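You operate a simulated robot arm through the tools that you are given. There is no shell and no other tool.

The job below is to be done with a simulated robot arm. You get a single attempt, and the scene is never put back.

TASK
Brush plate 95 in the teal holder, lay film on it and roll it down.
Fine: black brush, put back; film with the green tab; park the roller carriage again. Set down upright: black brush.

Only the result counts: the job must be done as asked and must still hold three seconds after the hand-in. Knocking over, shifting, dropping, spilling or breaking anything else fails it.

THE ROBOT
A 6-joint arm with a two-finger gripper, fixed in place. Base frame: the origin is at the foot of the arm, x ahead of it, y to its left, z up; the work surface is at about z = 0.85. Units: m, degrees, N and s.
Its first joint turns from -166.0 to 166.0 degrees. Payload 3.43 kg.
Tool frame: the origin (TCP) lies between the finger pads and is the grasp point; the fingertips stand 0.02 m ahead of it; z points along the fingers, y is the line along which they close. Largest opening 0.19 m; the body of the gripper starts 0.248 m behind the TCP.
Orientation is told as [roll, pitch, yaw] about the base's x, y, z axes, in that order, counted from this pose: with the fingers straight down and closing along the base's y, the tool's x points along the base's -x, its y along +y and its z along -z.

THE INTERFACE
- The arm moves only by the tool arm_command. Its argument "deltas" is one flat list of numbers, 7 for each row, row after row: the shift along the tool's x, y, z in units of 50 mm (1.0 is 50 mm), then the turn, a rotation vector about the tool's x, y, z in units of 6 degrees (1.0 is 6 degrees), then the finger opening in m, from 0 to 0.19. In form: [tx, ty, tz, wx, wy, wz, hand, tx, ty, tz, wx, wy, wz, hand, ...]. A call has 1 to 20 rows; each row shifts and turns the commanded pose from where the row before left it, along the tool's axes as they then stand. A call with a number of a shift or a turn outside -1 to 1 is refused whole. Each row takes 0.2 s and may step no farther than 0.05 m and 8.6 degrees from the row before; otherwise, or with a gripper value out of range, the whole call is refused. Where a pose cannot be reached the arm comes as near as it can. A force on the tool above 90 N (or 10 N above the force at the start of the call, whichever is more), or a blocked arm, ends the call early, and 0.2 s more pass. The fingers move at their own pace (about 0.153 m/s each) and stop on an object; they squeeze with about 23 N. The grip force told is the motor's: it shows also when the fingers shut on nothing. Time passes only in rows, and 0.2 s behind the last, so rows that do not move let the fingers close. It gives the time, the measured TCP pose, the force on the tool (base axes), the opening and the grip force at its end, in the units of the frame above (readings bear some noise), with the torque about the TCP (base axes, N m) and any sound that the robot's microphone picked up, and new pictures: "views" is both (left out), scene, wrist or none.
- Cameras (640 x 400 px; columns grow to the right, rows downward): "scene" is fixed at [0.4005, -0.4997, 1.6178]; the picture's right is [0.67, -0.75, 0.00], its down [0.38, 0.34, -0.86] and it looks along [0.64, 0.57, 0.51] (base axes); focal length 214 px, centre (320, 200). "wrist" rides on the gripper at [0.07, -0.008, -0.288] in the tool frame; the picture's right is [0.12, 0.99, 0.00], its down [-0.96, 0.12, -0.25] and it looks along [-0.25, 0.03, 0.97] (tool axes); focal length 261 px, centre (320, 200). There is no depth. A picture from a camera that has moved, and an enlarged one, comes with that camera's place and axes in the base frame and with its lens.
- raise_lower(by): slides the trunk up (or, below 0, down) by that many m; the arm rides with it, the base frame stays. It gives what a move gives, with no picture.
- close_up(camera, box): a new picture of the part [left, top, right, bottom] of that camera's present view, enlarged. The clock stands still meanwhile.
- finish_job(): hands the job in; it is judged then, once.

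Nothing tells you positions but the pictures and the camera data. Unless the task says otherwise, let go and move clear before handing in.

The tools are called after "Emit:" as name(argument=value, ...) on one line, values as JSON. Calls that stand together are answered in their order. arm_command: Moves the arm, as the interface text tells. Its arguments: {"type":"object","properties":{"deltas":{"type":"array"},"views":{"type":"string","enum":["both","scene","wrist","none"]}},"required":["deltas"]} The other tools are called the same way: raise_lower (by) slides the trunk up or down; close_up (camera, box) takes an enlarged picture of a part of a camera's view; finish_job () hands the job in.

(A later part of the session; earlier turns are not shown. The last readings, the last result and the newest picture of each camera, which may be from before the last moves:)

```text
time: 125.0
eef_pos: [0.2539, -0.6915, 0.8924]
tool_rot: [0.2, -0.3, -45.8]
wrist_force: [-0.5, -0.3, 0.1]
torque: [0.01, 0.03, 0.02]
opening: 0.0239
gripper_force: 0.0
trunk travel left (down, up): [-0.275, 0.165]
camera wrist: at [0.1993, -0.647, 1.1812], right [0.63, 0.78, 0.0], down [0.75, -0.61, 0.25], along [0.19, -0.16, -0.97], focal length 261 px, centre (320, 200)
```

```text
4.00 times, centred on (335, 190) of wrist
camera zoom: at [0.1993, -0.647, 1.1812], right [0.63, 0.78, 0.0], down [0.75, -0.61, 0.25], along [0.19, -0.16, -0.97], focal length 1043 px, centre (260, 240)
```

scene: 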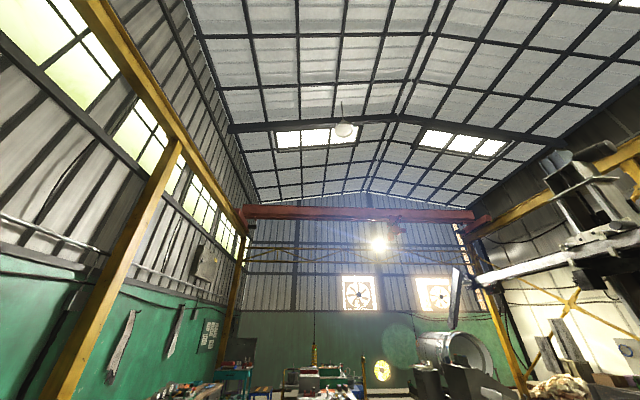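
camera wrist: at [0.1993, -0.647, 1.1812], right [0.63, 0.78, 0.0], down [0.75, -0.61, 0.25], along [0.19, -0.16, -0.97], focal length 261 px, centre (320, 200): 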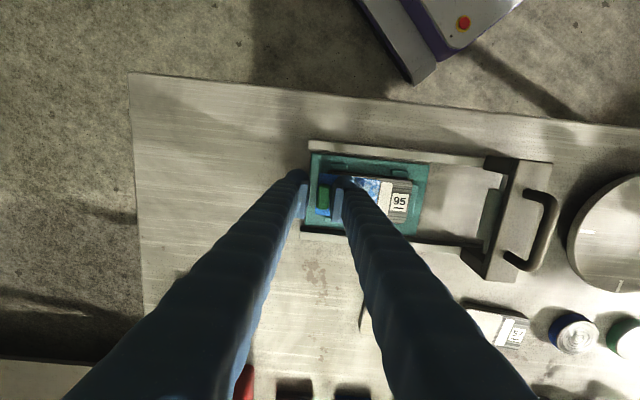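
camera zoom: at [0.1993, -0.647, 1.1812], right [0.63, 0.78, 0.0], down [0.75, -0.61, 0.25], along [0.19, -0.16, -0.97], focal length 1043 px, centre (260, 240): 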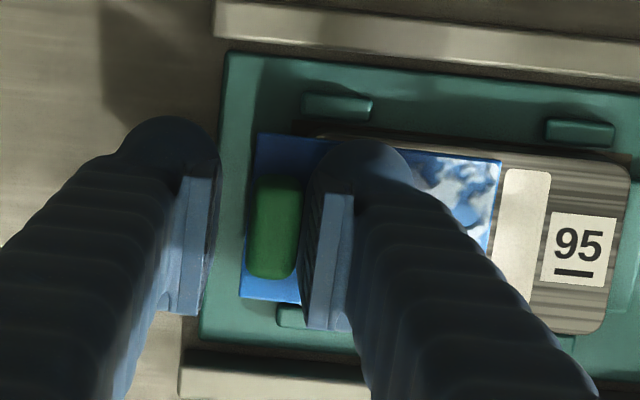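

The film slid about 3.6 mm toward +w, because the right fingertip was brushing its surface. I raise the fingers slightly so the tips clear the film, then nudge the tab back with that finger.

Emit:
arm_command(deltas=[0, 0, -0.04, 0, 0, 0, 0.024, 0, 0, 0, 0, 0, 0, 0.024, 0, 0, 0, 0, 0, 0, 0.024], views="wrist")

Emit:
close_up(camera="wrist", box=[270, 140, 400, 240])

```text
time: 125.8
eef_pos: [0.2536, -0.6924, 0.8949]
tool_rot: [0.1, -0.2, -45.8]
wrist_force: [0.6, 0.1, 0.4]
torque: [0.0, 0.0, -0.01]
opening: 0.024
gripper_force: 0.0
trunk travel left (down, up): [-0.275, 0.165]
camera wrist: at [0.1991, -0.6472, 1.1831], right [0.63, 0.78, 0.0], down [0.75, -0.61, 0.25], along [0.19, -0.16, -0.97], focal length 261 px, centre (320, 200)
```

wrist: 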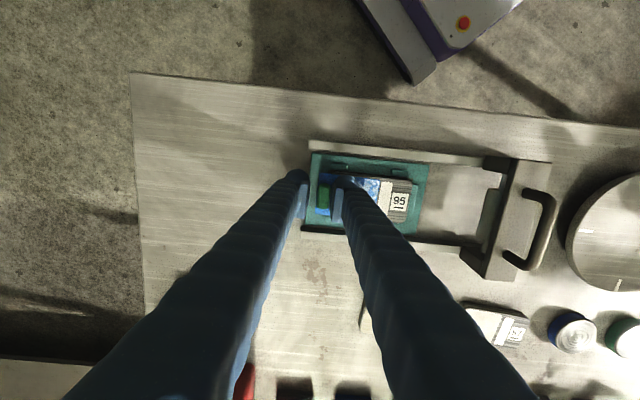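

```text
4.00 times, centred on (335, 190) of wrist
camera zoom: at [0.1991, -0.6472, 1.1831], right [0.63, 0.78, 0.0], down [0.75, -0.61, 0.25], along [0.19, -0.16, -0.97], focal length 1043 px, centre (260, 240)
```

zoom: 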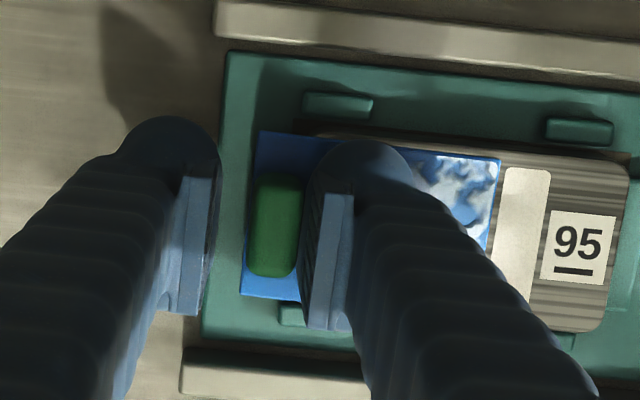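

The film stays flat. Now I nudge the tab back toward −w.

Emit:
arm_command(deltas=[0, -0.04, 0, 0, 0, 0, 0.024, 0, -0.035, 0, 0, 0, 0, 0.024, 0, 0, 0, 0, 0, 0, 0.024], views="wrist")

Emit:
close_up(camera="wrist", box=[270, 140, 400, 240])

```text
time: 126.6
eef_pos: [0.252, -0.6948, 0.8959]
tool_rot: [0.1, -0.1, -45.8]
wrist_force: [-0.4, -0.3, 0.3]
torque: [0.03, -0.01, 0.01]
opening: 0.0241
gripper_force: 0.0
trunk travel left (down, up): [-0.275, 0.165]
camera wrist: at [0.1966, -0.6504, 1.1835], right [0.63, 0.78, 0.0], down [0.75, -0.61, 0.25], along [0.19, -0.16, -0.97], focal length 261 px, centre (320, 200)
```

wrist: 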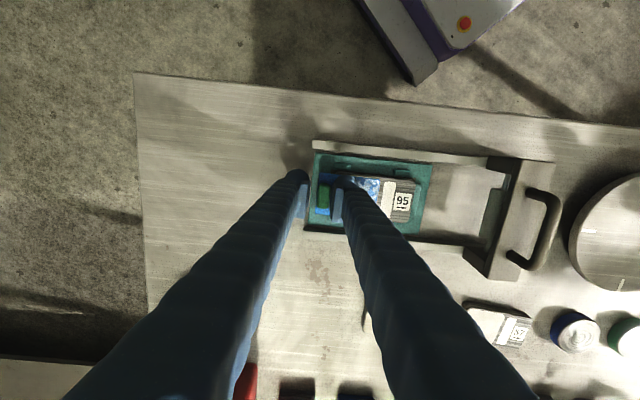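

```text
4.00 times, centred on (335, 190) of wrist
camera zoom: at [0.1966, -0.6504, 1.1835], right [0.63, 0.78, 0.0], down [0.75, -0.61, 0.25], along [0.19, -0.16, -0.97], focal length 1043 px, centre (260, 240)
```

zoom: 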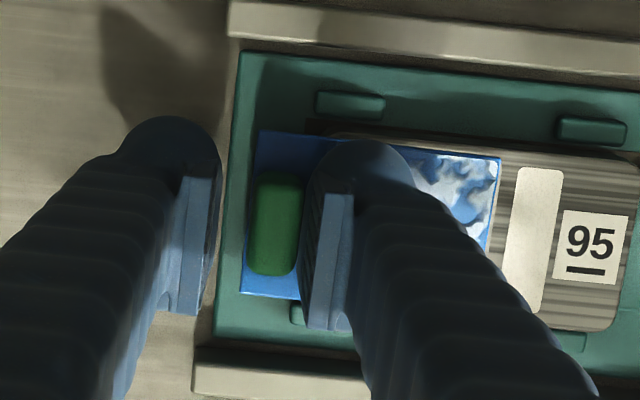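

The film's end is back at the end of the work area. I open a little more and rise straight up.

Emit:
arm_command(deltas=[0, 0.03, 0, 0, 0, 0, 0.028, 0, 0, 0, 0, 0, 0, 0.034, 0, 0, -0.15, 0, 0, 0, 0.034, 0, 0, -0.5, 0, 0, 0, 0.034, 0, 0, -0.9, 0, 0, 0, 0.034, 0, 0, -0.9, 0, 0, 0, 0.034, 0, 0, 0, 0, 0, 0, 0.034], views="wrist")

Emit:
close_up(camera="wrist", box=[290, 140, 420, 240])

```text
time: 128.2
eef_pos: [0.2538, -0.6912, 1.0184]
tool_rot: [0.1, -0.2, -45.9]
wrist_force: [0.4, 0.7, -0.2]
torque: [-0.08, -0.02, 0.03]
opening: 0.0341
gripper_force: 0.2
trunk travel left (down, up): [-0.275, 0.165]
camera wrist: at [0.1983, -0.6465, 1.3074], right [0.63, 0.78, 0.0], down [0.75, -0.61, 0.25], along [0.19, -0.16, -0.97], focal length 261 px, centre (320, 200)
```

wrist: 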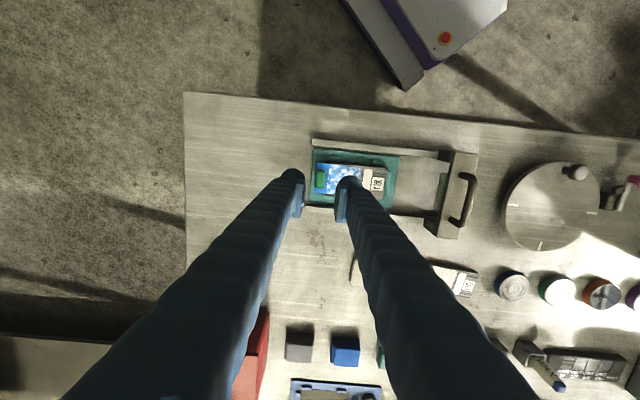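

```text
4.00 times, centred on (355, 190) of wrist
camera zoom: at [0.1983, -0.6465, 1.3074], right [0.63, 0.78, 0.0], down [0.75, -0.61, 0.25], along [0.19, -0.16, -0.97], focal length 1043 px, centre (180, 240)
```

zoom: 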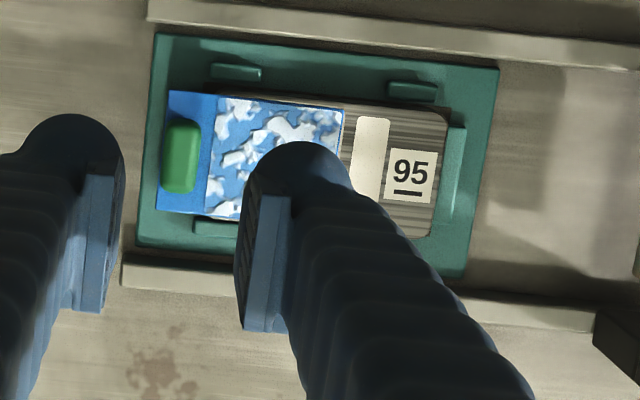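

The film lies flat and aligned on the work area, with the tab overhanging. I go up, widen the view and look at the film and the carriage handle.

Emit:
arm_command(deltas=[0, 0, -1, 0, 0, 0, 0.06, 0, 1, 0, 0, 0, 0, 0.06, 0, 1, 0, 0, 0, 0, 0.06, 0, 1, 0, 0, 0, 0, 0.06, 0, 1, 0, 0, 0, -0.15, 0.06, 0, 0, 0, 0, 0, 0, 0.06], views="wrist")

Emit:
close_up(camera="wrist", box=[160, 100, 340, 240])

```text
time: 129.6
eef_pos: [0.3955, -0.5513, 1.0659]
tool_rot: [0.0, -0.1, -45.0]
wrist_force: [-0.8, 0.1, 0.0]
torque: [-0.06, -0.03, -0.02]
opening: 0.0601
gripper_force: 0.0
trunk travel left (down, up): [-0.275, 0.165]
camera wrist: at [0.3389, -0.5086, 1.3544], right [0.62, 0.79, 0.0], down [0.76, -0.6, 0.25], along [0.2, -0.15, -0.97], focal length 261 px, centre (320, 200)
```

wrist: 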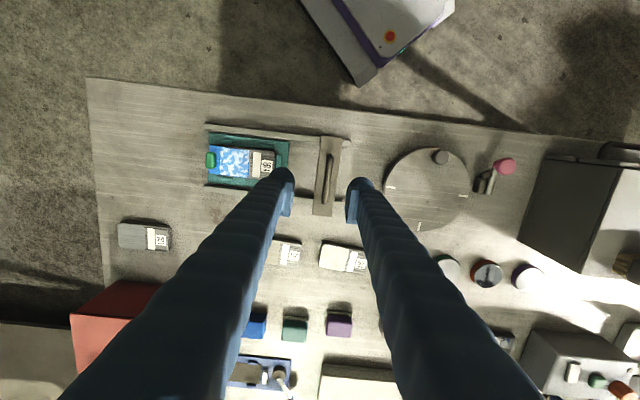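

```text
2.86 times, centred on (250, 170) of wrist
camera zoom: at [0.3389, -0.5086, 1.3544], right [0.62, 0.79, 0.0], down [0.76, -0.6, 0.25], along [0.2, -0.15, -0.97], focal length 745 px, centre (520, 286)
```

zoom: 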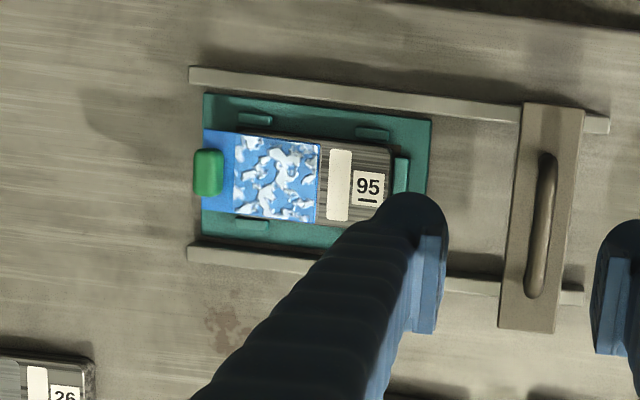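

The film is well placed. The handle bar runs along u at about w −0.101, z 0.96. I lower onto it with the fingers either side.

Emit:
arm_command(deltas=[0.08, 0.18, 0.5, 0, 0, 0, 0.06, 0, 0, 0.5, 0, 0, 0, 0.06, 0, 0, 0, 0, 0, 0, 0.06], views="wrist")

Emit:
close_up(camera="wrist", box=[250, 120, 400, 240])

```text
time: 130.4
eef_pos: [0.3991, -0.545, 1.0158]
tool_rot: [0.1, -0.1, -44.8]
wrist_force: [-0.5, -0.1, 0.2]
torque: [0.06, -0.03, 0.04]
opening: 0.0597
gripper_force: 0.0
trunk travel left (down, up): [-0.275, 0.165]
camera wrist: at [0.343, -0.5013, 1.3037], right [0.62, 0.79, 0.0], down [0.76, -0.6, 0.25], along [0.2, -0.15, -0.97], focal length 261 px, centre (320, 200)
```

wrist: 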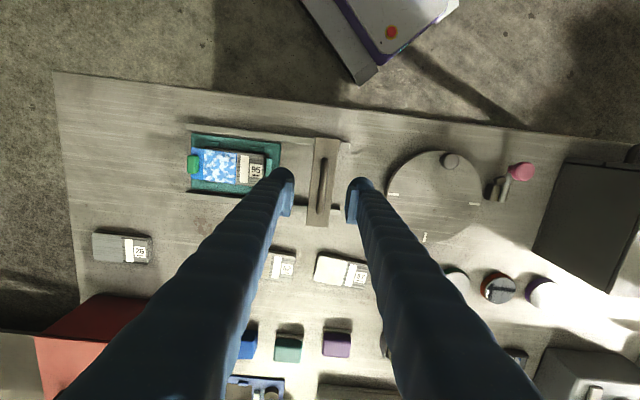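

```text
3.33 times, centred on (325, 180) of wrist
camera zoom: at [0.343, -0.5013, 1.3037], right [0.62, 0.79, 0.0], down [0.76, -0.6, 0.25], along [0.2, -0.15, -0.97], focal length 869 px, centre (303, 267)
```

zoom: 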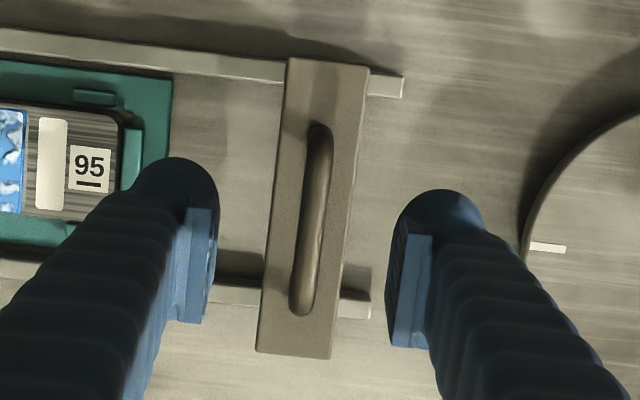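

Emit:
arm_command(deltas=[0.03, 0.08, 0.5, 0, 0, 0, 0.05, 0, 0, 0.55, 0, 0, 0, 0.05, 0, 0, 0, 0, 0, 0, 0.05], views="wrist")

Emit:
close_up(camera="wrist", box=[250, 120, 400, 240])

```text
time: 131.2
eef_pos: [0.4009, -0.541, 0.965]
tool_rot: [0.1, -0.1, -44.8]
wrist_force: [0.8, -0.2, -0.9]
torque: [0.01, -0.02, 0.02]
opening: 0.0499
gripper_force: 0.0
trunk travel left (down, up): [-0.275, 0.165]
camera wrist: at [0.3447, -0.4966, 1.2524], right [0.62, 0.79, 0.0], down [0.76, -0.6, 0.25], along [0.2, -0.15, -0.97], focal length 261 px, centre (320, 200)
```

wrist: 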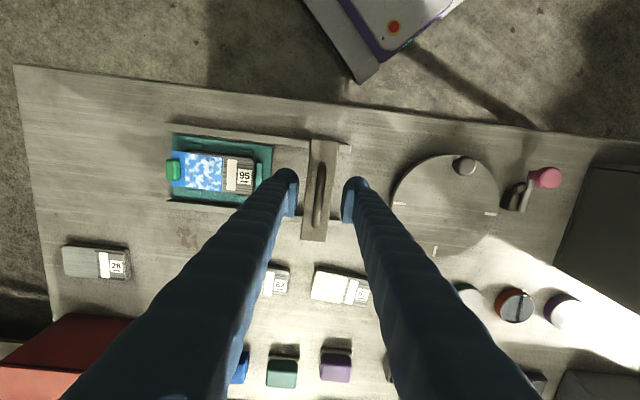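

```text
3.33 times, centred on (325, 180) of wrist
camera zoom: at [0.3447, -0.4966, 1.2524], right [0.62, 0.79, 0.0], down [0.76, -0.6, 0.25], along [0.2, -0.15, -0.97], focal length 869 px, centre (303, 267)
```

zoom: 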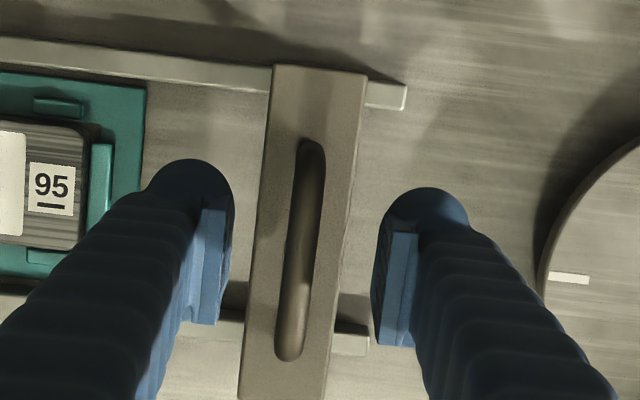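

Centred on the bar. I close on it.

Emit:
arm_command(deltas=[0, 0, 0, 0, 0, 0, 0.03, 0, 0, 0, 0, 0, 0, 0.02, 0, 0, 0, 0, 0, 0, 0.014, 0, 0, 0, 0, 0, 0, 0.01, 0, 0, 0, 0, 0, 0, 0.008, 0, 0, 0, 0, 0, 0, 0.008], views="none")

```text
time: 132.6
eef_pos: [0.4012, -0.5403, 0.9647]
tool_rot: [0.1, -0.1, -44.9]
wrist_force: [-4.4, -4.7, -1.3]
torque: [-0.05, 0.02, 0.04]
opening: 0.0113
gripper_force: 3.2
trunk travel left (down, up): [-0.275, 0.165]
```

I have the handle. I start rolling toward −w in short stretches and watch the forces.

Emit:
arm_command(deltas=[0, 0, 0, 0, 0, 0, 0.002, 0, -0.1, 0, 0, 0, 0, 0.002, 0, -0.2, 0, 0, 0, 0, 0.002, 0, -0.25, 0, 0, 0, 0, 0.002, 0, -0.25, 0, 0, 0, 0, 0.002, 0, -0.2, 0, 0, 0, 0, 0.002, 0, 0, 0, 0, 0, 0, 0.002], views="wrist")

Emit:
close_up(camera="wrist", box=[220, 120, 400, 250])

```text
time: 134.2
eef_pos: [0.3662, -0.5768, 0.9663]
tool_rot: [0.1, -0.2, -44.8]
wrist_force: [-6.4, 8.2, -6.7]
torque: [0.17, 0.16, 0.01]
opening: 0.0086
gripper_force: 42.1
trunk travel left (down, up): [-0.275, 0.165]
camera wrist: at [0.31, -0.5322, 1.254], right [0.62, 0.79, 0.0], down [0.76, -0.6, 0.25], along [0.2, -0.15, -0.97], focal length 261 px, centre (320, 200)
```

wrist: 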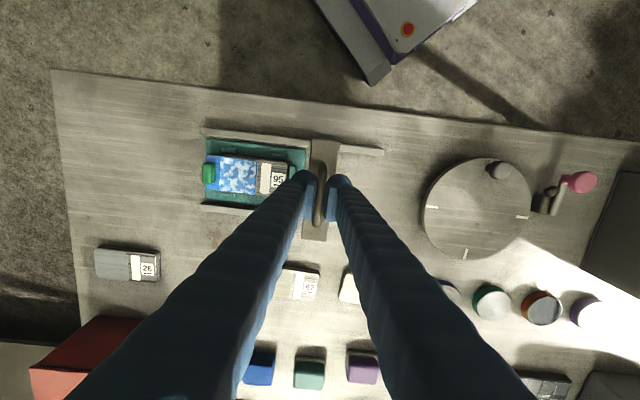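

```text
3.08 times, centred on (310, 185) of wrist
camera zoom: at [0.31, -0.5322, 1.254], right [0.62, 0.79, 0.0], down [0.76, -0.6, 0.25], along [0.2, -0.15, -0.97], focal length 802 px, centre (351, 246)
```

zoom: 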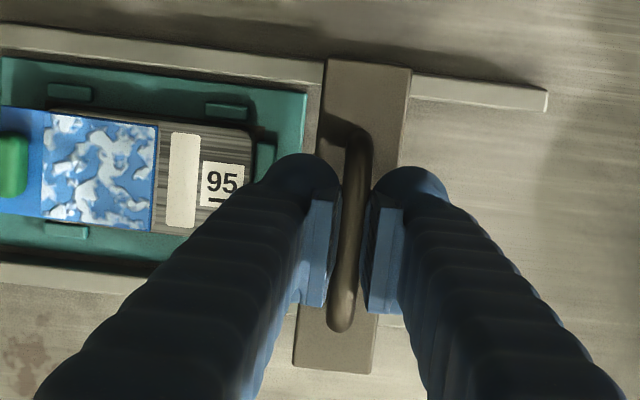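

The carriage slides freely. I add a slight downward bias and keep rolling over the plate.

Emit:
arm_command(deltas=[0.0, -0.2, 0.05, 0, 0, 0, 0.002, 0, -0.2, 0, 0, 0, 0, 0.002, 0, -0.2, 0, 0, 0, 0, 0.002, 0, -0.2, 0, 0, 0, 0, 0.002, 0, -0.2, 0, 0, 0, 0, 0.002, 0, 0, 0, 0, 0, 0, 0.002], views="wrist")

Emit:
close_up(camera="wrist", box=[220, 120, 400, 250])

```text
time: 135.6
eef_pos: [0.3304, -0.6107, 0.9657]
tool_rot: [-0.1, -0.4, -44.8]
wrist_force: [-7.3, 7.6, 44.2]
torque: [0.71, 0.66, 0.02]
opening: 0.0084
gripper_force: 42.2
trunk travel left (down, up): [-0.275, 0.165]
camera wrist: at [0.2737, -0.5667, 1.2538], right [0.62, 0.79, 0.0], down [0.76, -0.6, 0.25], along [0.2, -0.16, -0.97], focal length 261 px, centre (320, 200)
```

wrist: 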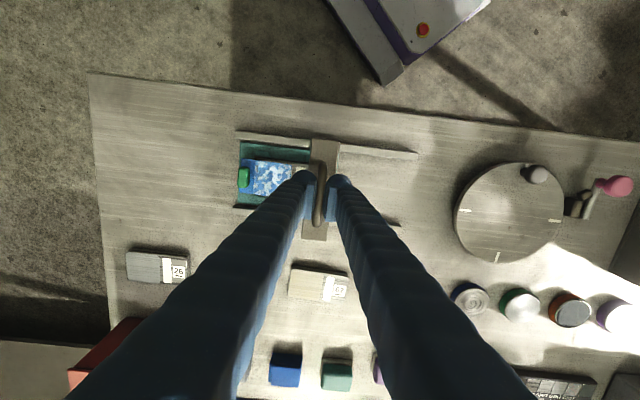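

```text
3.08 times, centred on (310, 185) of wrist
camera zoom: at [0.2737, -0.5667, 1.2538], right [0.62, 0.79, 0.0], down [0.76, -0.6, 0.25], along [0.2, -0.16, -0.97], focal length 802 px, centre (351, 246)
```

zoom: 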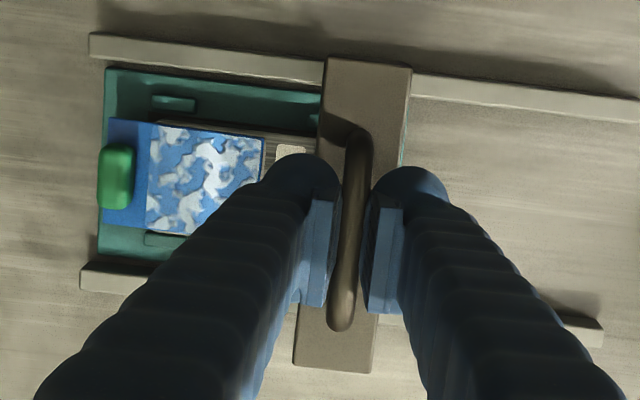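

Press force is too high at 44 N, so I relax it to about 15 N and continue over the film.

Emit:
arm_command(deltas=[0, -0.1, -0.03, 0, 0, 0, 0.002, 0, -0.2, 0, 0, 0, 0, 0.002, 0, -0.2, 0, 0, 0, 0, 0.002, 0, -0.2, 0, 0, 0, 0, 0.002, 0, -0.2, 0, 0, 0, 0, 0.002, 0, 0, 0, 0, 0, 0, 0.002], views="wrist")

Emit:
close_up(camera="wrist", box=[220, 120, 400, 250])

```text
time: 137.0
eef_pos: [0.2976, -0.6437, 0.9647]
tool_rot: [0.0, -0.2, -44.9]
wrist_force: [1.7, 2.3, 27.0]
torque: [0.34, 0.31, -0.02]
opening: 0.0081
gripper_force: 42.2
trunk travel left (down, up): [-0.275, 0.165]
camera wrist: at [0.2424, -0.5991, 1.2539], right [0.62, 0.79, 0.0], down [0.76, -0.6, 0.25], along [0.2, -0.15, -0.97], focal length 261 px, centre (320, 200)
```

wrist: 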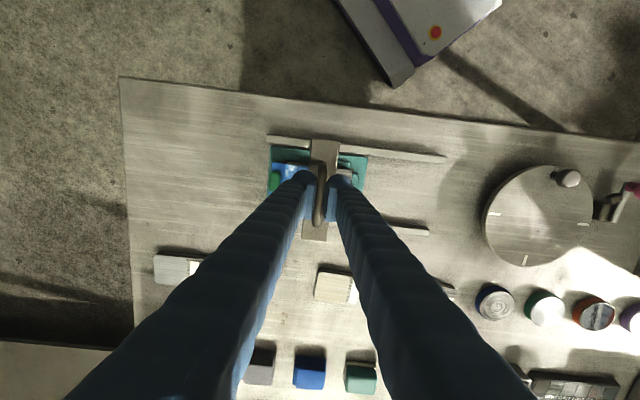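

```text
3.08 times, centred on (310, 185) of wrist
camera zoom: at [0.2424, -0.5991, 1.2539], right [0.62, 0.79, 0.0], down [0.76, -0.6, 0.25], along [0.2, -0.15, -0.97], focal length 802 px, centre (351, 246)
```

zoom: 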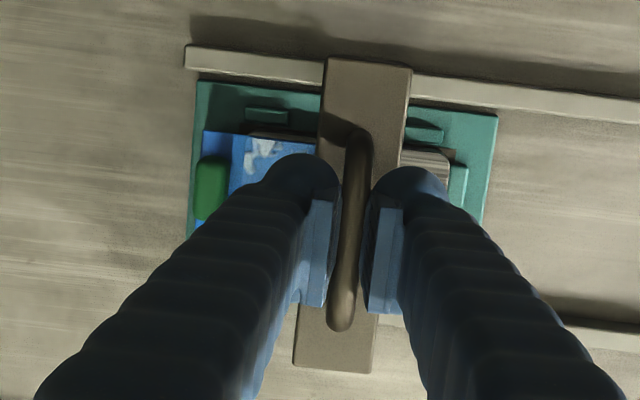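

Film steady; the roller is at its free end. I roll on slowly across the film.

Emit:
arm_command(deltas=[0, -0.12, -0.01, 0, 0, 0, 0.002, 0, -0.12, 0, 0, 0, 0, 0.002, 0, -0.12, 0, 0, 0, 0, 0.002, 0, -0.12, 0, 0, 0, 0, 0.002, 0, -0.12, 0, 0, 0, 0, 0.002, 0, -0.12, 0, 0, 0, 0, 0.002, 0, 0, 0, 0, 0, 0, 0.002], views="wrist")

Emit:
close_up(camera="wrist", box=[220, 120, 400, 250])

```text
time: 138.6
eef_pos: [0.2728, -0.6673, 0.967]
tool_rot: [-0.1, -0.4, -44.9]
wrist_force: [5.1, -1.9, 37.0]
torque: [0.19, 0.12, 0.01]
opening: 0.0086
gripper_force: 42.4
trunk travel left (down, up): [-0.275, 0.165]
camera wrist: at [0.2168, -0.624, 1.2537], right [0.62, 0.79, 0.0], down [0.76, -0.6, 0.25], along [0.2, -0.16, -0.97], focal length 261 px, centre (320, 200)
```

wrist: 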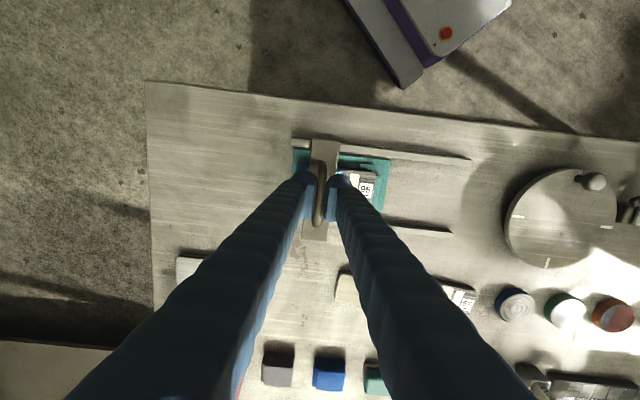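

```text
3.08 times, centred on (310, 185) of wrist
camera zoom: at [0.2168, -0.624, 1.2537], right [0.62, 0.79, 0.0], down [0.76, -0.6, 0.25], along [0.2, -0.16, -0.97], focal length 802 px, centre (351, 246)
```

zoom: 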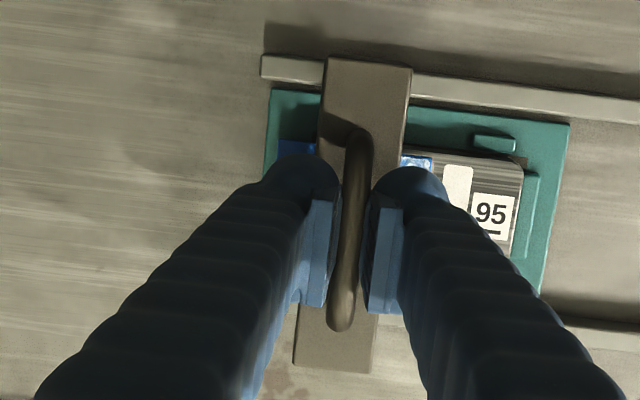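

Emit:
arm_command(deltas=[0, -0.06, -0.02, 0, 0, 0, 0.002, 0, -0.06, 0, 0, 0, 0, 0.002, 0, 0, 0, 0, 0, 0, 0.002], views="none")

Emit:
arm_command(deltas=[0, -0.06, 0, 0, 0, 0, 0.002, 0, 0, 0, 0, 0, 0, 0.002], views="wrist")

Emit:
close_up(camera="wrist", box=[220, 120, 400, 250])

```text
time: 139.4
eef_pos: [0.2728, -0.6687, 0.9663]
tool_rot: [0.2, 0.1, -45.0]
wrist_force: [39.2, 30.5, 28.8]
torque: [0.6, -0.26, -0.64]
opening: 0.0086
gripper_force: 41.9
trunk travel left (down, up): [-0.275, 0.165]
```

```text
time: 140.0
eef_pos: [0.2719, -0.6698, 0.9653]
tool_rot: [0.3, 0.1, -45.1]
wrist_force: [56.6, 51.8, 27.4]
torque: [0.99, -0.27, -0.89]
opening: 0.0088
gripper_force: 42.3
trunk travel left (down, up): [-0.275, 0.165]
camera wrist: at [0.2168, -0.6263, 1.254], right [0.62, 0.79, 0.0], down [0.76, -0.6, 0.25], along [0.2, -0.15, -0.97], focal length 261 px, centre (320, 200)
```

wrist: 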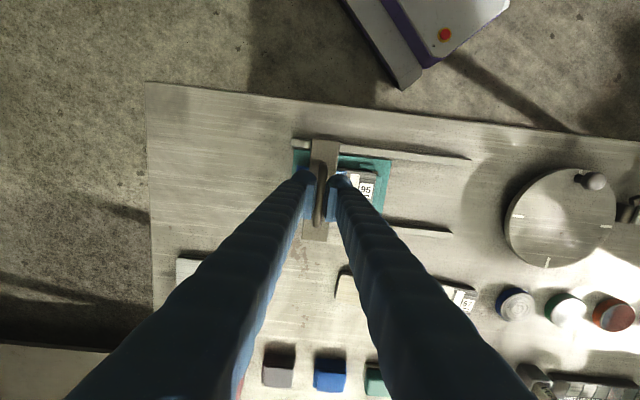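

```text
3.08 times, centred on (310, 185) of wrist
camera zoom: at [0.2168, -0.6263, 1.254], right [0.62, 0.79, 0.0], down [0.76, -0.6, 0.25], along [0.2, -0.15, -0.97], focal length 802 px, centre (351, 246)
```

zoom: 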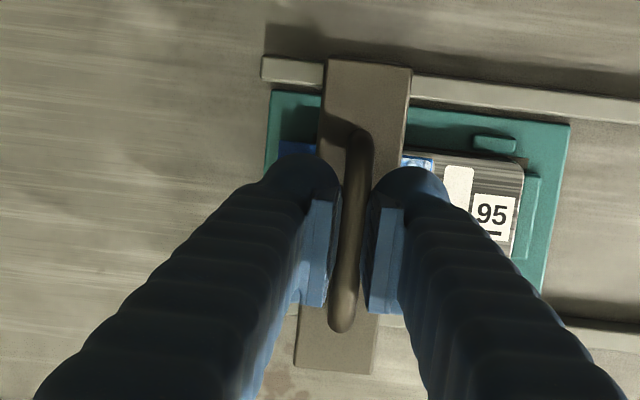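

The carriage stopped hard here. I back off at once and check whether it met an end stop or the tab.

Emit:
arm_command(deltas=[0, 0.17, 0, 0, 0, 0, 0.002, 0, 0, 0, 0, 0, 0, 0.002], views="none")

Emit:
close_up(camera="wrist", box=[250, 120, 350, 190])

```text
time: 140.6
eef_pos: [0.2732, -0.6683, 0.9665]
tool_rot: [0.0, -0.2, -44.9]
wrist_force: [16.6, 23.3, 16.5]
torque: [0.2, -0.35, -0.42]
opening: 0.0087
gripper_force: 42.0
trunk travel left (down, up): [-0.275, 0.165]
```

```text
5.71 times, centred on (300, 155) of wrist
camera zoom: at [0.2172, -0.6243, 1.2538], right [0.62, 0.79, 0.0], down [0.76, -0.6, 0.25], along [0.2, -0.16, -0.97], focal length 1489 px, centre (434, 457)
```

zoom: 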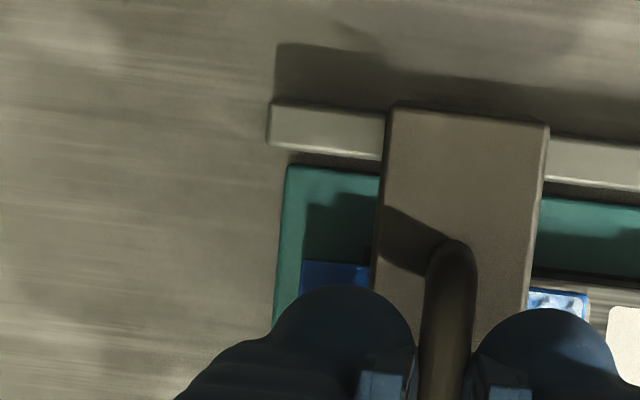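

Emit:
arm_command(deltas=[0, 0.1, -0.01, 0, 0, 0, 0.002, 0, 0.1, 0, 0, 0, 0, 0.002, 0, 0, 0, 0, 0, 0, 0.01, 0, 0, 0, 0, 0, 0, 0.03, 0, 0, 0, 0, 0, 0, 0.05, 0, 0, -0.6, 0, 0, 0, 0.05, 0, 0, -1, 0, 0, 0, 0.05, 0, 0, -1, 0, 0, 0, 0.05, 0, 0, 0, 0, 0, 0, 0.05], views="wrist")

Emit:
close_up(camera="wrist", box=[240, 120, 400, 240])

```text
time: 142.6
eef_pos: [0.2774, -0.6627, 1.0954]
tool_rot: [0.0, -0.1, -45.0]
wrist_force: [-0.3, -0.5, 0.4]
torque: [-0.06, 0.0, -0.01]
opening: 0.0497
gripper_force: 0.1
trunk travel left (down, up): [-0.275, 0.165]
camera wrist: at [0.2217, -0.6194, 1.3839], right [0.62, 0.79, 0.0], down [0.76, -0.6, 0.25], along [0.2, -0.15, -0.97], focal length 261 px, centre (320, 200)
```

wrist: 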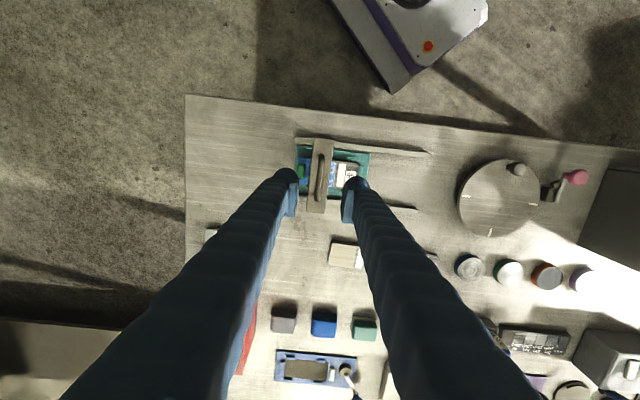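

```text
3.33 times, centred on (320, 180) of wrist
camera zoom: at [0.2217, -0.6194, 1.3839], right [0.62, 0.79, 0.0], down [0.76, -0.6, 0.25], along [0.2, -0.15, -0.97], focal length 869 px, centre (320, 267)
```

zoom: 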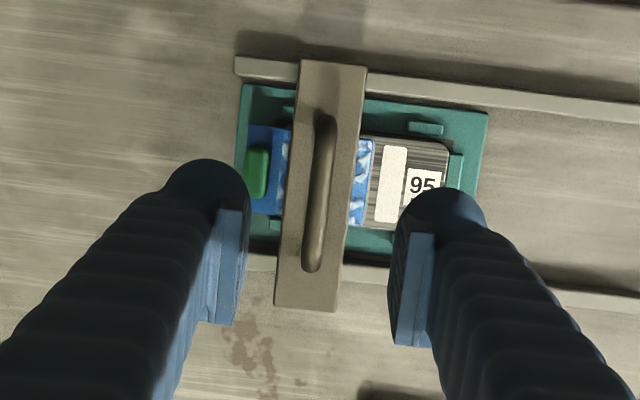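

It was an end stop: about 0.18 m of travel, with a gap still left to the tab. So the roller reaches only w ≈ −0.28 and misses the far part of the film. I take the carriage back to its park position and inspect the film.

Emit:
arm_command(deltas=[0, 0.02, 1, 0, 0, 0, 0.05, 0, 0, 1, 0, 0, 0, 0.05, 0, 0, 0.6, 0, 0, 0, 0.05, 0, 0, 0, 0, 0, 0, 0.05, 0, 0, 0, 0, 0, 0, 0.03, 0, 0, 0, 0, 0, 0, 0.018, 0, 0, 0, 0, 0, 0, 0.01, 0, 0, 0, 0, 0, 0, 0.006, 0, 0, 0, 0, 0, 0, 0.006], views="none")

```text
time: 144.6
eef_pos: [0.2817, -0.662, 0.9641]
tool_rot: [0.1, 0.0, -44.9]
wrist_force: [-0.8, -0.8, -2.1]
torque: [-0.06, -0.02, 0.0]
opening: 0.0088
gripper_force: 42.3
trunk travel left (down, up): [-0.275, 0.165]
```

Emit:
arm_command(deltas=[0, 0.25, -0.01, 0, 0, 0, 0.004, 0, 0.25, 0, 0, 0, 0, 0.004, 0, 0.25, 0, 0, 0, 0, 0.004, 0, 0.25, 0, 0, 0, 0, 0.004, 0, 0.25, 0, 0, 0, 0, 0.004, 0, 0.25, 0, 0, 0, 0, 0.004, 0, 0.25, 0, 0, 0, 0, 0.004, 0, 0.25, 0, 0, 0, 0, 0.004, 0, 0.25, 0, 0, 0, 0, 0.004, 0, 0.25, 0, 0, 0, 0, 0.004, 0, 0.25, 0, 0, 0, 0, 0.004, 0, 0.25, 0, 0, 0, 0, 0.004, 0, 0, 0, 0, 0, 0, 0.004], views="wrist")

Emit:
close_up(camera="wrist", box=[140, 110, 320, 240])

```text
time: 147.4
eef_pos: [0.3861, -0.5567, 0.966]
tool_rot: [0.1, -0.2, -44.8]
wrist_force: [0.2, -0.9, 8.6]
torque: [0.18, 0.12, -0.03]
opening: 0.0076
gripper_force: 40.9
trunk travel left (down, up): [-0.275, 0.165]
camera wrist: at [0.331, -0.512, 1.2551], right [0.62, 0.79, 0.0], down [0.76, -0.6, 0.25], along [0.2, -0.15, -0.97], focal length 261 px, centre (320, 200)
```

wrist: 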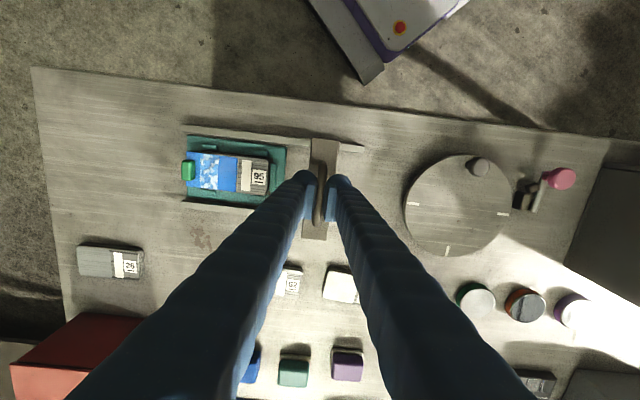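

```text
3.08 times, centred on (230, 175) of wrist
camera zoom: at [0.331, -0.512, 1.2551], right [0.62, 0.79, 0.0], down [0.76, -0.6, 0.25], along [0.2, -0.15, -0.97], focal length 802 px, centre (597, 277)
```

zoom: 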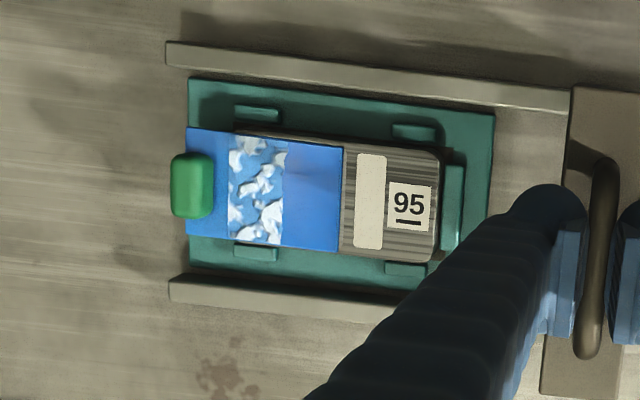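

That is useful feedback: the bubbles vanished where the roller passed, about half of the film. The rest lies beyond the roller's reach, so the film must sit about 3 cm further toward +w, centred on the plate. I park the carriage first.

Emit:
arm_command(deltas=[0, 0.15, 0, 0, 0, 0, 0.004, 0, 0.15, 0, 0, 0, 0, 0.004, 0, 0.1, 0, 0, 0, 0, 0.004, 0, 0, 0, 0, 0, 0, 0.004], views="none")

```text
time: 148.4
eef_pos: [0.4004, -0.5405, 0.966]
tool_rot: [0.1, -0.2, -45.0]
wrist_force: [3.3, -5.3, 18.2]
torque: [-0.02, 0.0, 0.0]
opening: 0.0077
gripper_force: 41.4
trunk travel left (down, up): [-0.275, 0.165]
```

Emit:
arm_command(deltas=[0, 0.04, -0.01, 0, 0, 0, 0.004, 0, 0, 0, 0, 0, 0, 0.004], views="none")

```text
time: 149.0
eef_pos: [0.4016, -0.542, 0.9668]
tool_rot: [0.1, -0.1, -44.9]
wrist_force: [-8.0, -22.2, 15.6]
torque: [-0.21, 0.14, 0.21]
opening: 0.0077
gripper_force: 41.3
trunk travel left (down, up): [-0.275, 0.165]
```

That is the park stop. I release the handle and rise.

Emit:
arm_command(deltas=[0, -0.035, 0, 0, 0, 0, 0.006, 0, 0, 0, 0, 0, 0, 0.02, 0, 0, 0, 0, 0, 0, 0.05, 0, 0, -0.6, 0, 0, 0, 0.05, 0, 0, -1, 0, 0, 0, 0.05, 0, 0, -1, 0, 0, 0, 0.05, 0, -0.7, 0, 0, 0, 0, 0.05, 0, 0, 0, 0, 0, 0, 0.05], views="wrist")

Emit:
close_up(camera="wrist", box=[140, 110, 340, 250])

```text
time: 150.8
eef_pos: [0.3788, -0.5679, 1.0968]
tool_rot: [0.2, 0.1, -44.8]
wrist_force: [-0.7, -0.5, -0.5]
torque: [0.15, -0.02, -0.02]
opening: 0.0499
gripper_force: 0.0
trunk travel left (down, up): [-0.275, 0.165]
camera wrist: at [0.3228, -0.5246, 1.385], right [0.62, 0.79, 0.0], down [0.76, -0.6, 0.25], along [0.2, -0.15, -0.97], focal length 261 px, centre (320, 200)
```

wrist: 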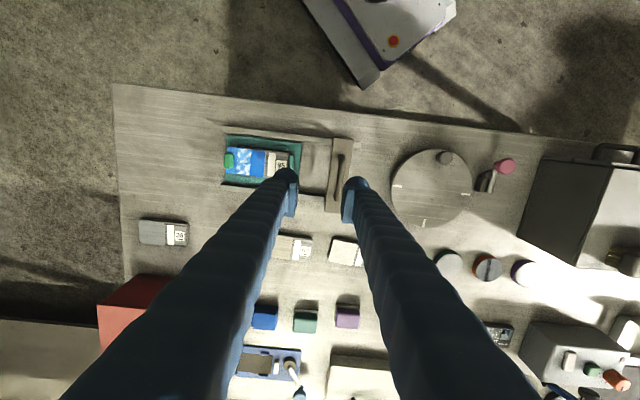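

```text
2.86 times, centred on (240, 180) of wrist
camera zoom: at [0.3228, -0.5246, 1.385], right [0.62, 0.79, 0.0], down [0.76, -0.6, 0.25], along [0.2, -0.15, -0.97], focal length 745 px, centre (549, 257)
```

zoom: 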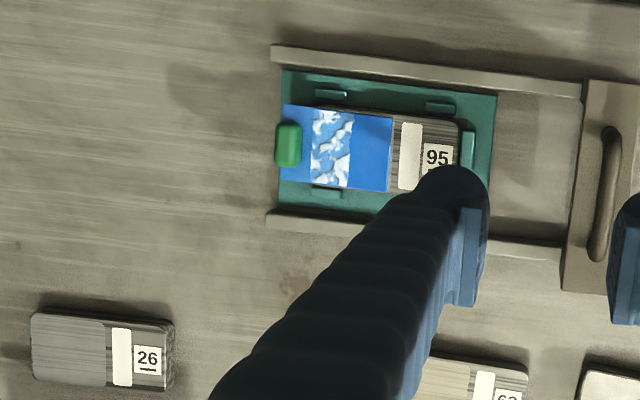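

The rolled half of the film turned plain blue, which happened on the return stroke. To get the whole film inside the roller's travel (its end stop is at about w −0.280), I will re-lay the film further toward +w, fully on the plate. First I go back to the tab.

Emit:
arm_command(deltas=[0, -0.8775, 0, 0, 0, 0, 0.05, 0, -0.8775, 0, 0, 0, 0, 0.05, 0, -0.8775, 0, 0, 0, 0, 0.05, 0, -0.8775, 0, 0, 0, 0, 0.05, 0, 0, 0.9, 0, 0, 0, 0.045, 0, 0, 0.9, 0, 0, 0, 0.045, 0, 0, 0.9, 0, 0, 0, 0.045, 0, 0, 0, 0, 0, 0, 0.045], views="wrist")

Emit:
close_up(camera="wrist", box=[260, 130, 400, 240])

```text
time: 152.6
eef_pos: [0.254, -0.6905, 0.9618]
tool_rot: [0.0, -0.1, -44.9]
wrist_force: [-0.2, -1.1, -0.2]
torque: [0.05, 0.0, -0.01]
opening: 0.0451
gripper_force: 0.0
trunk travel left (down, up): [-0.275, 0.165]
camera wrist: at [0.1973, -0.6473, 1.2506], right [0.62, 0.79, 0.0], down [0.76, -0.6, 0.25], along [0.2, -0.15, -0.97], focal length 261 px, centre (320, 200)
```

wrist: 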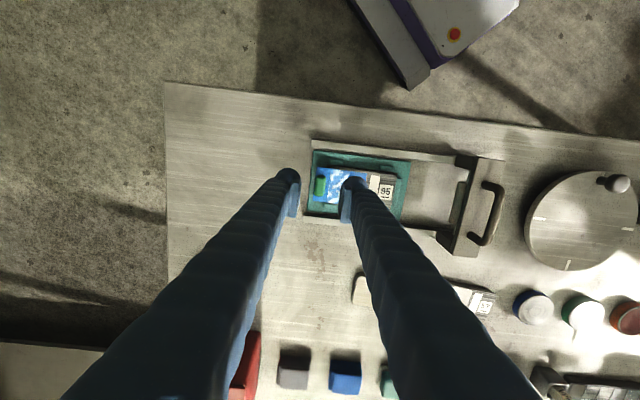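

```text
3.64 times, centred on (330, 185) of wrist
camera zoom: at [0.1973, -0.6473, 1.2506], right [0.62, 0.79, 0.0], down [0.76, -0.6, 0.25], along [0.2, -0.15, -0.97], focal length 948 px, centre (284, 254)
```

zoom: 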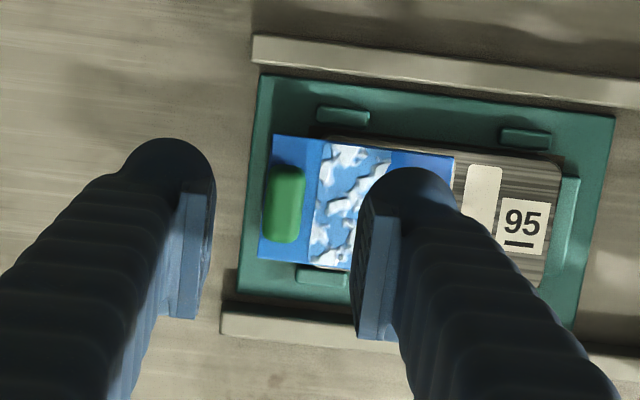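

Emit:
arm_command(deltas=[-0.06, 0.02, 0.6, 0, 0, 0, 0.036, 0, 0, 0.6, 0, 0, 0, 0.036, 0, 0, 0.06, 0, 0, 0, 0.034, 0, 0, 0, 0, 0, 0, 0.034], views="wrist")

Emit:
close_up(camera="wrist", box=[260, 130, 400, 240])

```text
time: 153.6
eef_pos: [0.2554, -0.6913, 0.8985]
tool_rot: [0.1, -0.1, -45.0]
wrist_force: [0.7, 0.4, 0.1]
torque: [-0.03, 0.0, 0.01]
opening: 0.0342
gripper_force: 0.1
trunk travel left (down, up): [-0.275, 0.165]
camera wrist: at [0.1999, -0.6475, 1.1877], right [0.62, 0.79, 0.0], down [0.76, -0.6, 0.25], along [0.2, -0.15, -0.97], focal length 261 px, centre (320, 200)
```

wrist: 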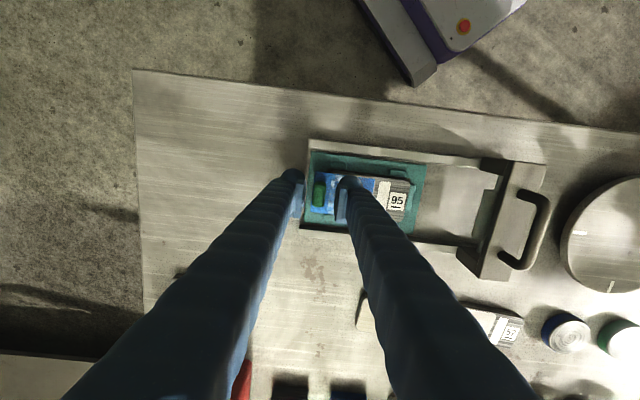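

```text
3.64 times, centred on (330, 185) of wrist
camera zoom: at [0.1999, -0.6475, 1.1877], right [0.62, 0.79, 0.0], down [0.76, -0.6, 0.25], along [0.2, -0.15, -0.97], focal length 948 px, centre (284, 254)
```

zoom: 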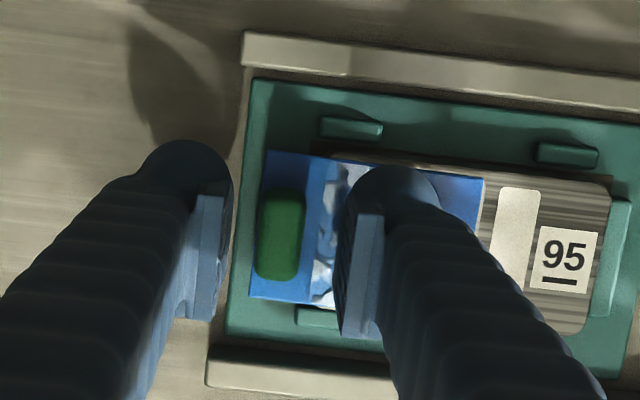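

Emit:
arm_command(deltas=[0, 0, 0.09, 0, 0, 0, 0.03, 0, 0, 0, 0, 0, 0, 0.026, 0, 0, 0, 0, 0, 0, 0.02, 0, 0, 0, 0, 0, 0, 0.016, 0, 0, 0, 0, 0, 0, 0.013, 0, 0, 0, 0, 0, 0, 0.01, 0, 0, 0, 0, 0, 0, 0.01], views="none")

```text
time: 155.2
eef_pos: [0.255, -0.6904, 0.8948]
tool_rot: [0.1, -0.1, -44.8]
wrist_force: [-2.2, -3.3, -0.9]
torque: [-0.06, 0.03, -0.06]
opening: 0.0135
gripper_force: 22.5
trunk travel left (down, up): [-0.275, 0.165]
```

Emit:
arm_command(deltas=[0, 0, -0.06, 0, 0, 0, 0.008, 0, 0, 0, 0, 0, 0, 0.008], views="wrist")

Emit:
close_up(camera="wrist", box=[260, 130, 400, 240])

```text
time: 155.8
eef_pos: [0.2558, -0.6901, 0.8975]
tool_rot: [0.0, -0.2, -44.9]
wrist_force: [0.2, -0.9, -3.8]
torque: [-0.08, 0.02, -0.04]
opening: 0.0133
gripper_force: 23.0
trunk travel left (down, up): [-0.275, 0.165]
camera wrist: at [0.1998, -0.6474, 1.1854], right [0.62, 0.79, 0.0], down [0.76, -0.6, 0.25], along [0.2, -0.15, -0.97], focal length 261 px, centre (320, 200)
```

wrist: 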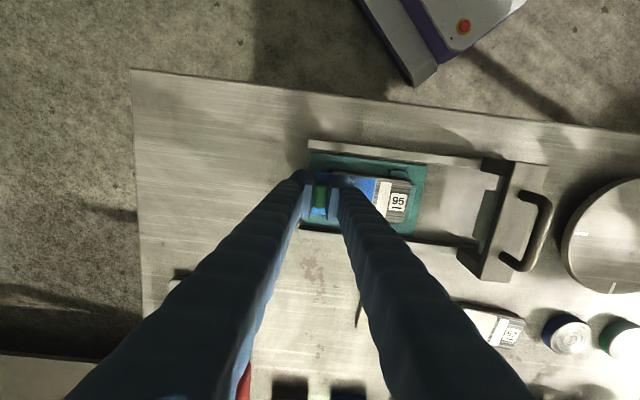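

```text
3.64 times, centred on (330, 185) of wrist
camera zoom: at [0.1998, -0.6474, 1.1854], right [0.62, 0.79, 0.0], down [0.76, -0.6, 0.25], along [0.2, -0.15, -0.97], focal length 948 px, centre (284, 254)
```

zoom: 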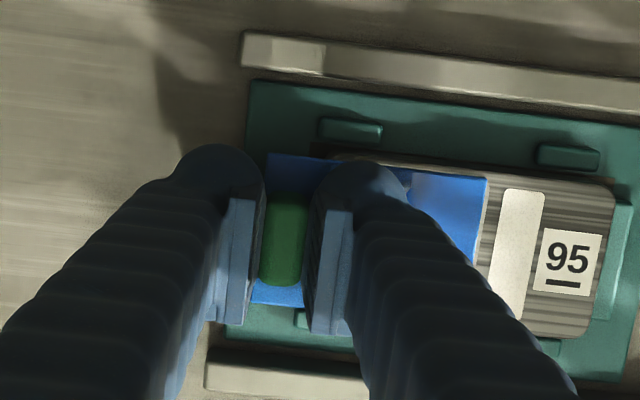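

The film shows some hold on the plate. I raise a little more to see whether it peels or lifts the plate.

Emit:
arm_command(deltas=[0, 0, -0.06, 0, 0, 0, 0.008, 0, 0, 0, 0, 0, 0, 0.008], views="wrist")

Emit:
close_up(camera="wrist", box=[260, 130, 400, 240])

```text
time: 156.4
eef_pos: [0.2565, -0.6922, 0.9]
tool_rot: [0.1, -0.1, -44.9]
wrist_force: [0.0, 1.3, -2.8]
torque: [-0.07, 0.03, 0.0]
opening: 0.0134
gripper_force: 22.4
trunk travel left (down, up): [-0.275, 0.165]
camera wrist: at [0.2005, -0.6479, 1.1884], right [0.62, 0.79, 0.0], down [0.76, -0.6, 0.25], along [0.2, -0.15, -0.97], focal length 261 px, centre (320, 200)
```

wrist: 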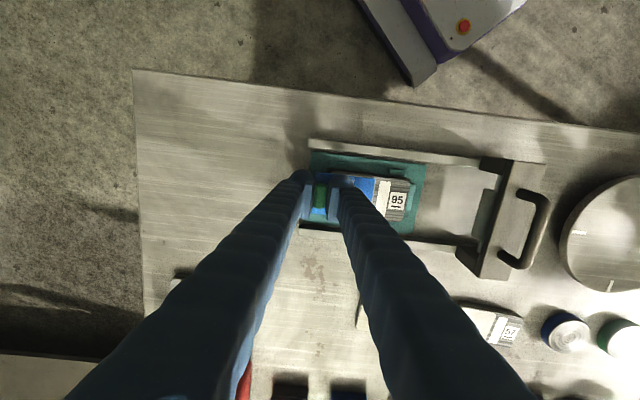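

```text
3.64 times, centred on (330, 185) of wrist
camera zoom: at [0.2005, -0.6479, 1.1884], right [0.62, 0.79, 0.0], down [0.76, -0.6, 0.25], along [0.2, -0.15, -0.97], focal length 948 px, centre (284, 254)
```

zoom: 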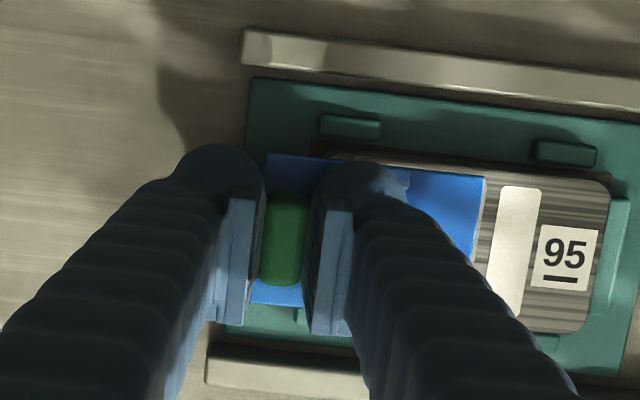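

The film is bonded to the plate: I am only lifting the plate's end. I set it back down, pull the pair gently to the +w side of the recess, and release.

Emit:
arm_command(deltas=[0, 0, 0.05, 0, 0, 0, 0.008, 0, 0, 0.05, 0, 0, 0, 0.008, 0, 0, 0, 0, 0, 0, 0.008], views="none")

Emit:
arm_command(deltas=[0, 0.04, 0, 0, 0, 0, 0.008, 0, 0.03, 0, 0, 0, 0, 0.008, 0, 0, 0, 0, 0, 0, 0.008], views="wrist")

Emit:
close_up(camera="wrist", box=[260, 130, 400, 240])

```text
time: 157.2
eef_pos: [0.2544, -0.6919, 0.8943]
tool_rot: [0.1, -0.1, -44.9]
wrist_force: [-1.5, -2.7, -0.8]
torque: [-0.01, 0.02, -0.03]
opening: 0.0135
gripper_force: 22.9
trunk travel left (down, up): [-0.275, 0.165]
```

```text
time: 158.0
eef_pos: [0.2571, -0.6917, 0.8965]
tool_rot: [0.1, -0.3, -45.0]
wrist_force: [-18.6, -18.0, 3.9]
torque: [-0.08, 0.27, 0.05]
opening: 0.0137
gripper_force: 23.3
trunk travel left (down, up): [-0.275, 0.165]
camera wrist: at [0.2007, -0.6463, 1.1838], right [0.62, 0.79, 0.0], down [0.76, -0.6, 0.25], along [0.2, -0.15, -0.97], focal length 261 px, centre (320, 200)
```

wrist: 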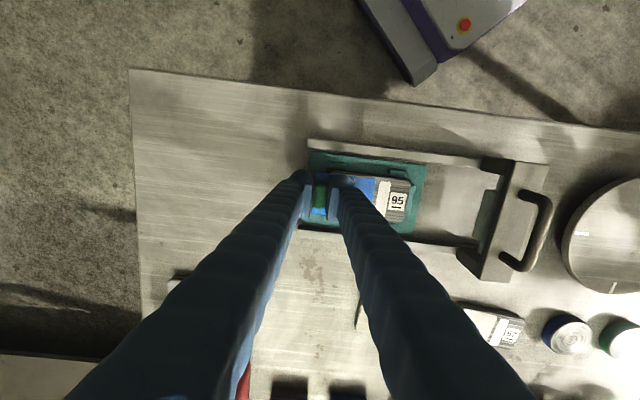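

```text
3.64 times, centred on (330, 185) of wrist
camera zoom: at [0.2007, -0.6463, 1.1838], right [0.62, 0.79, 0.0], down [0.76, -0.6, 0.25], along [0.2, -0.15, -0.97], focal length 948 px, centre (284, 254)
```

zoom: 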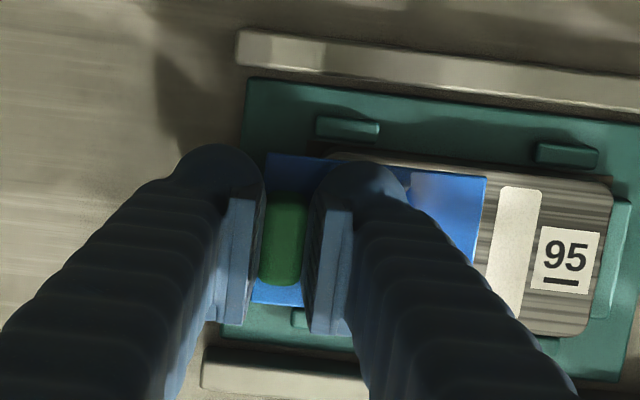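

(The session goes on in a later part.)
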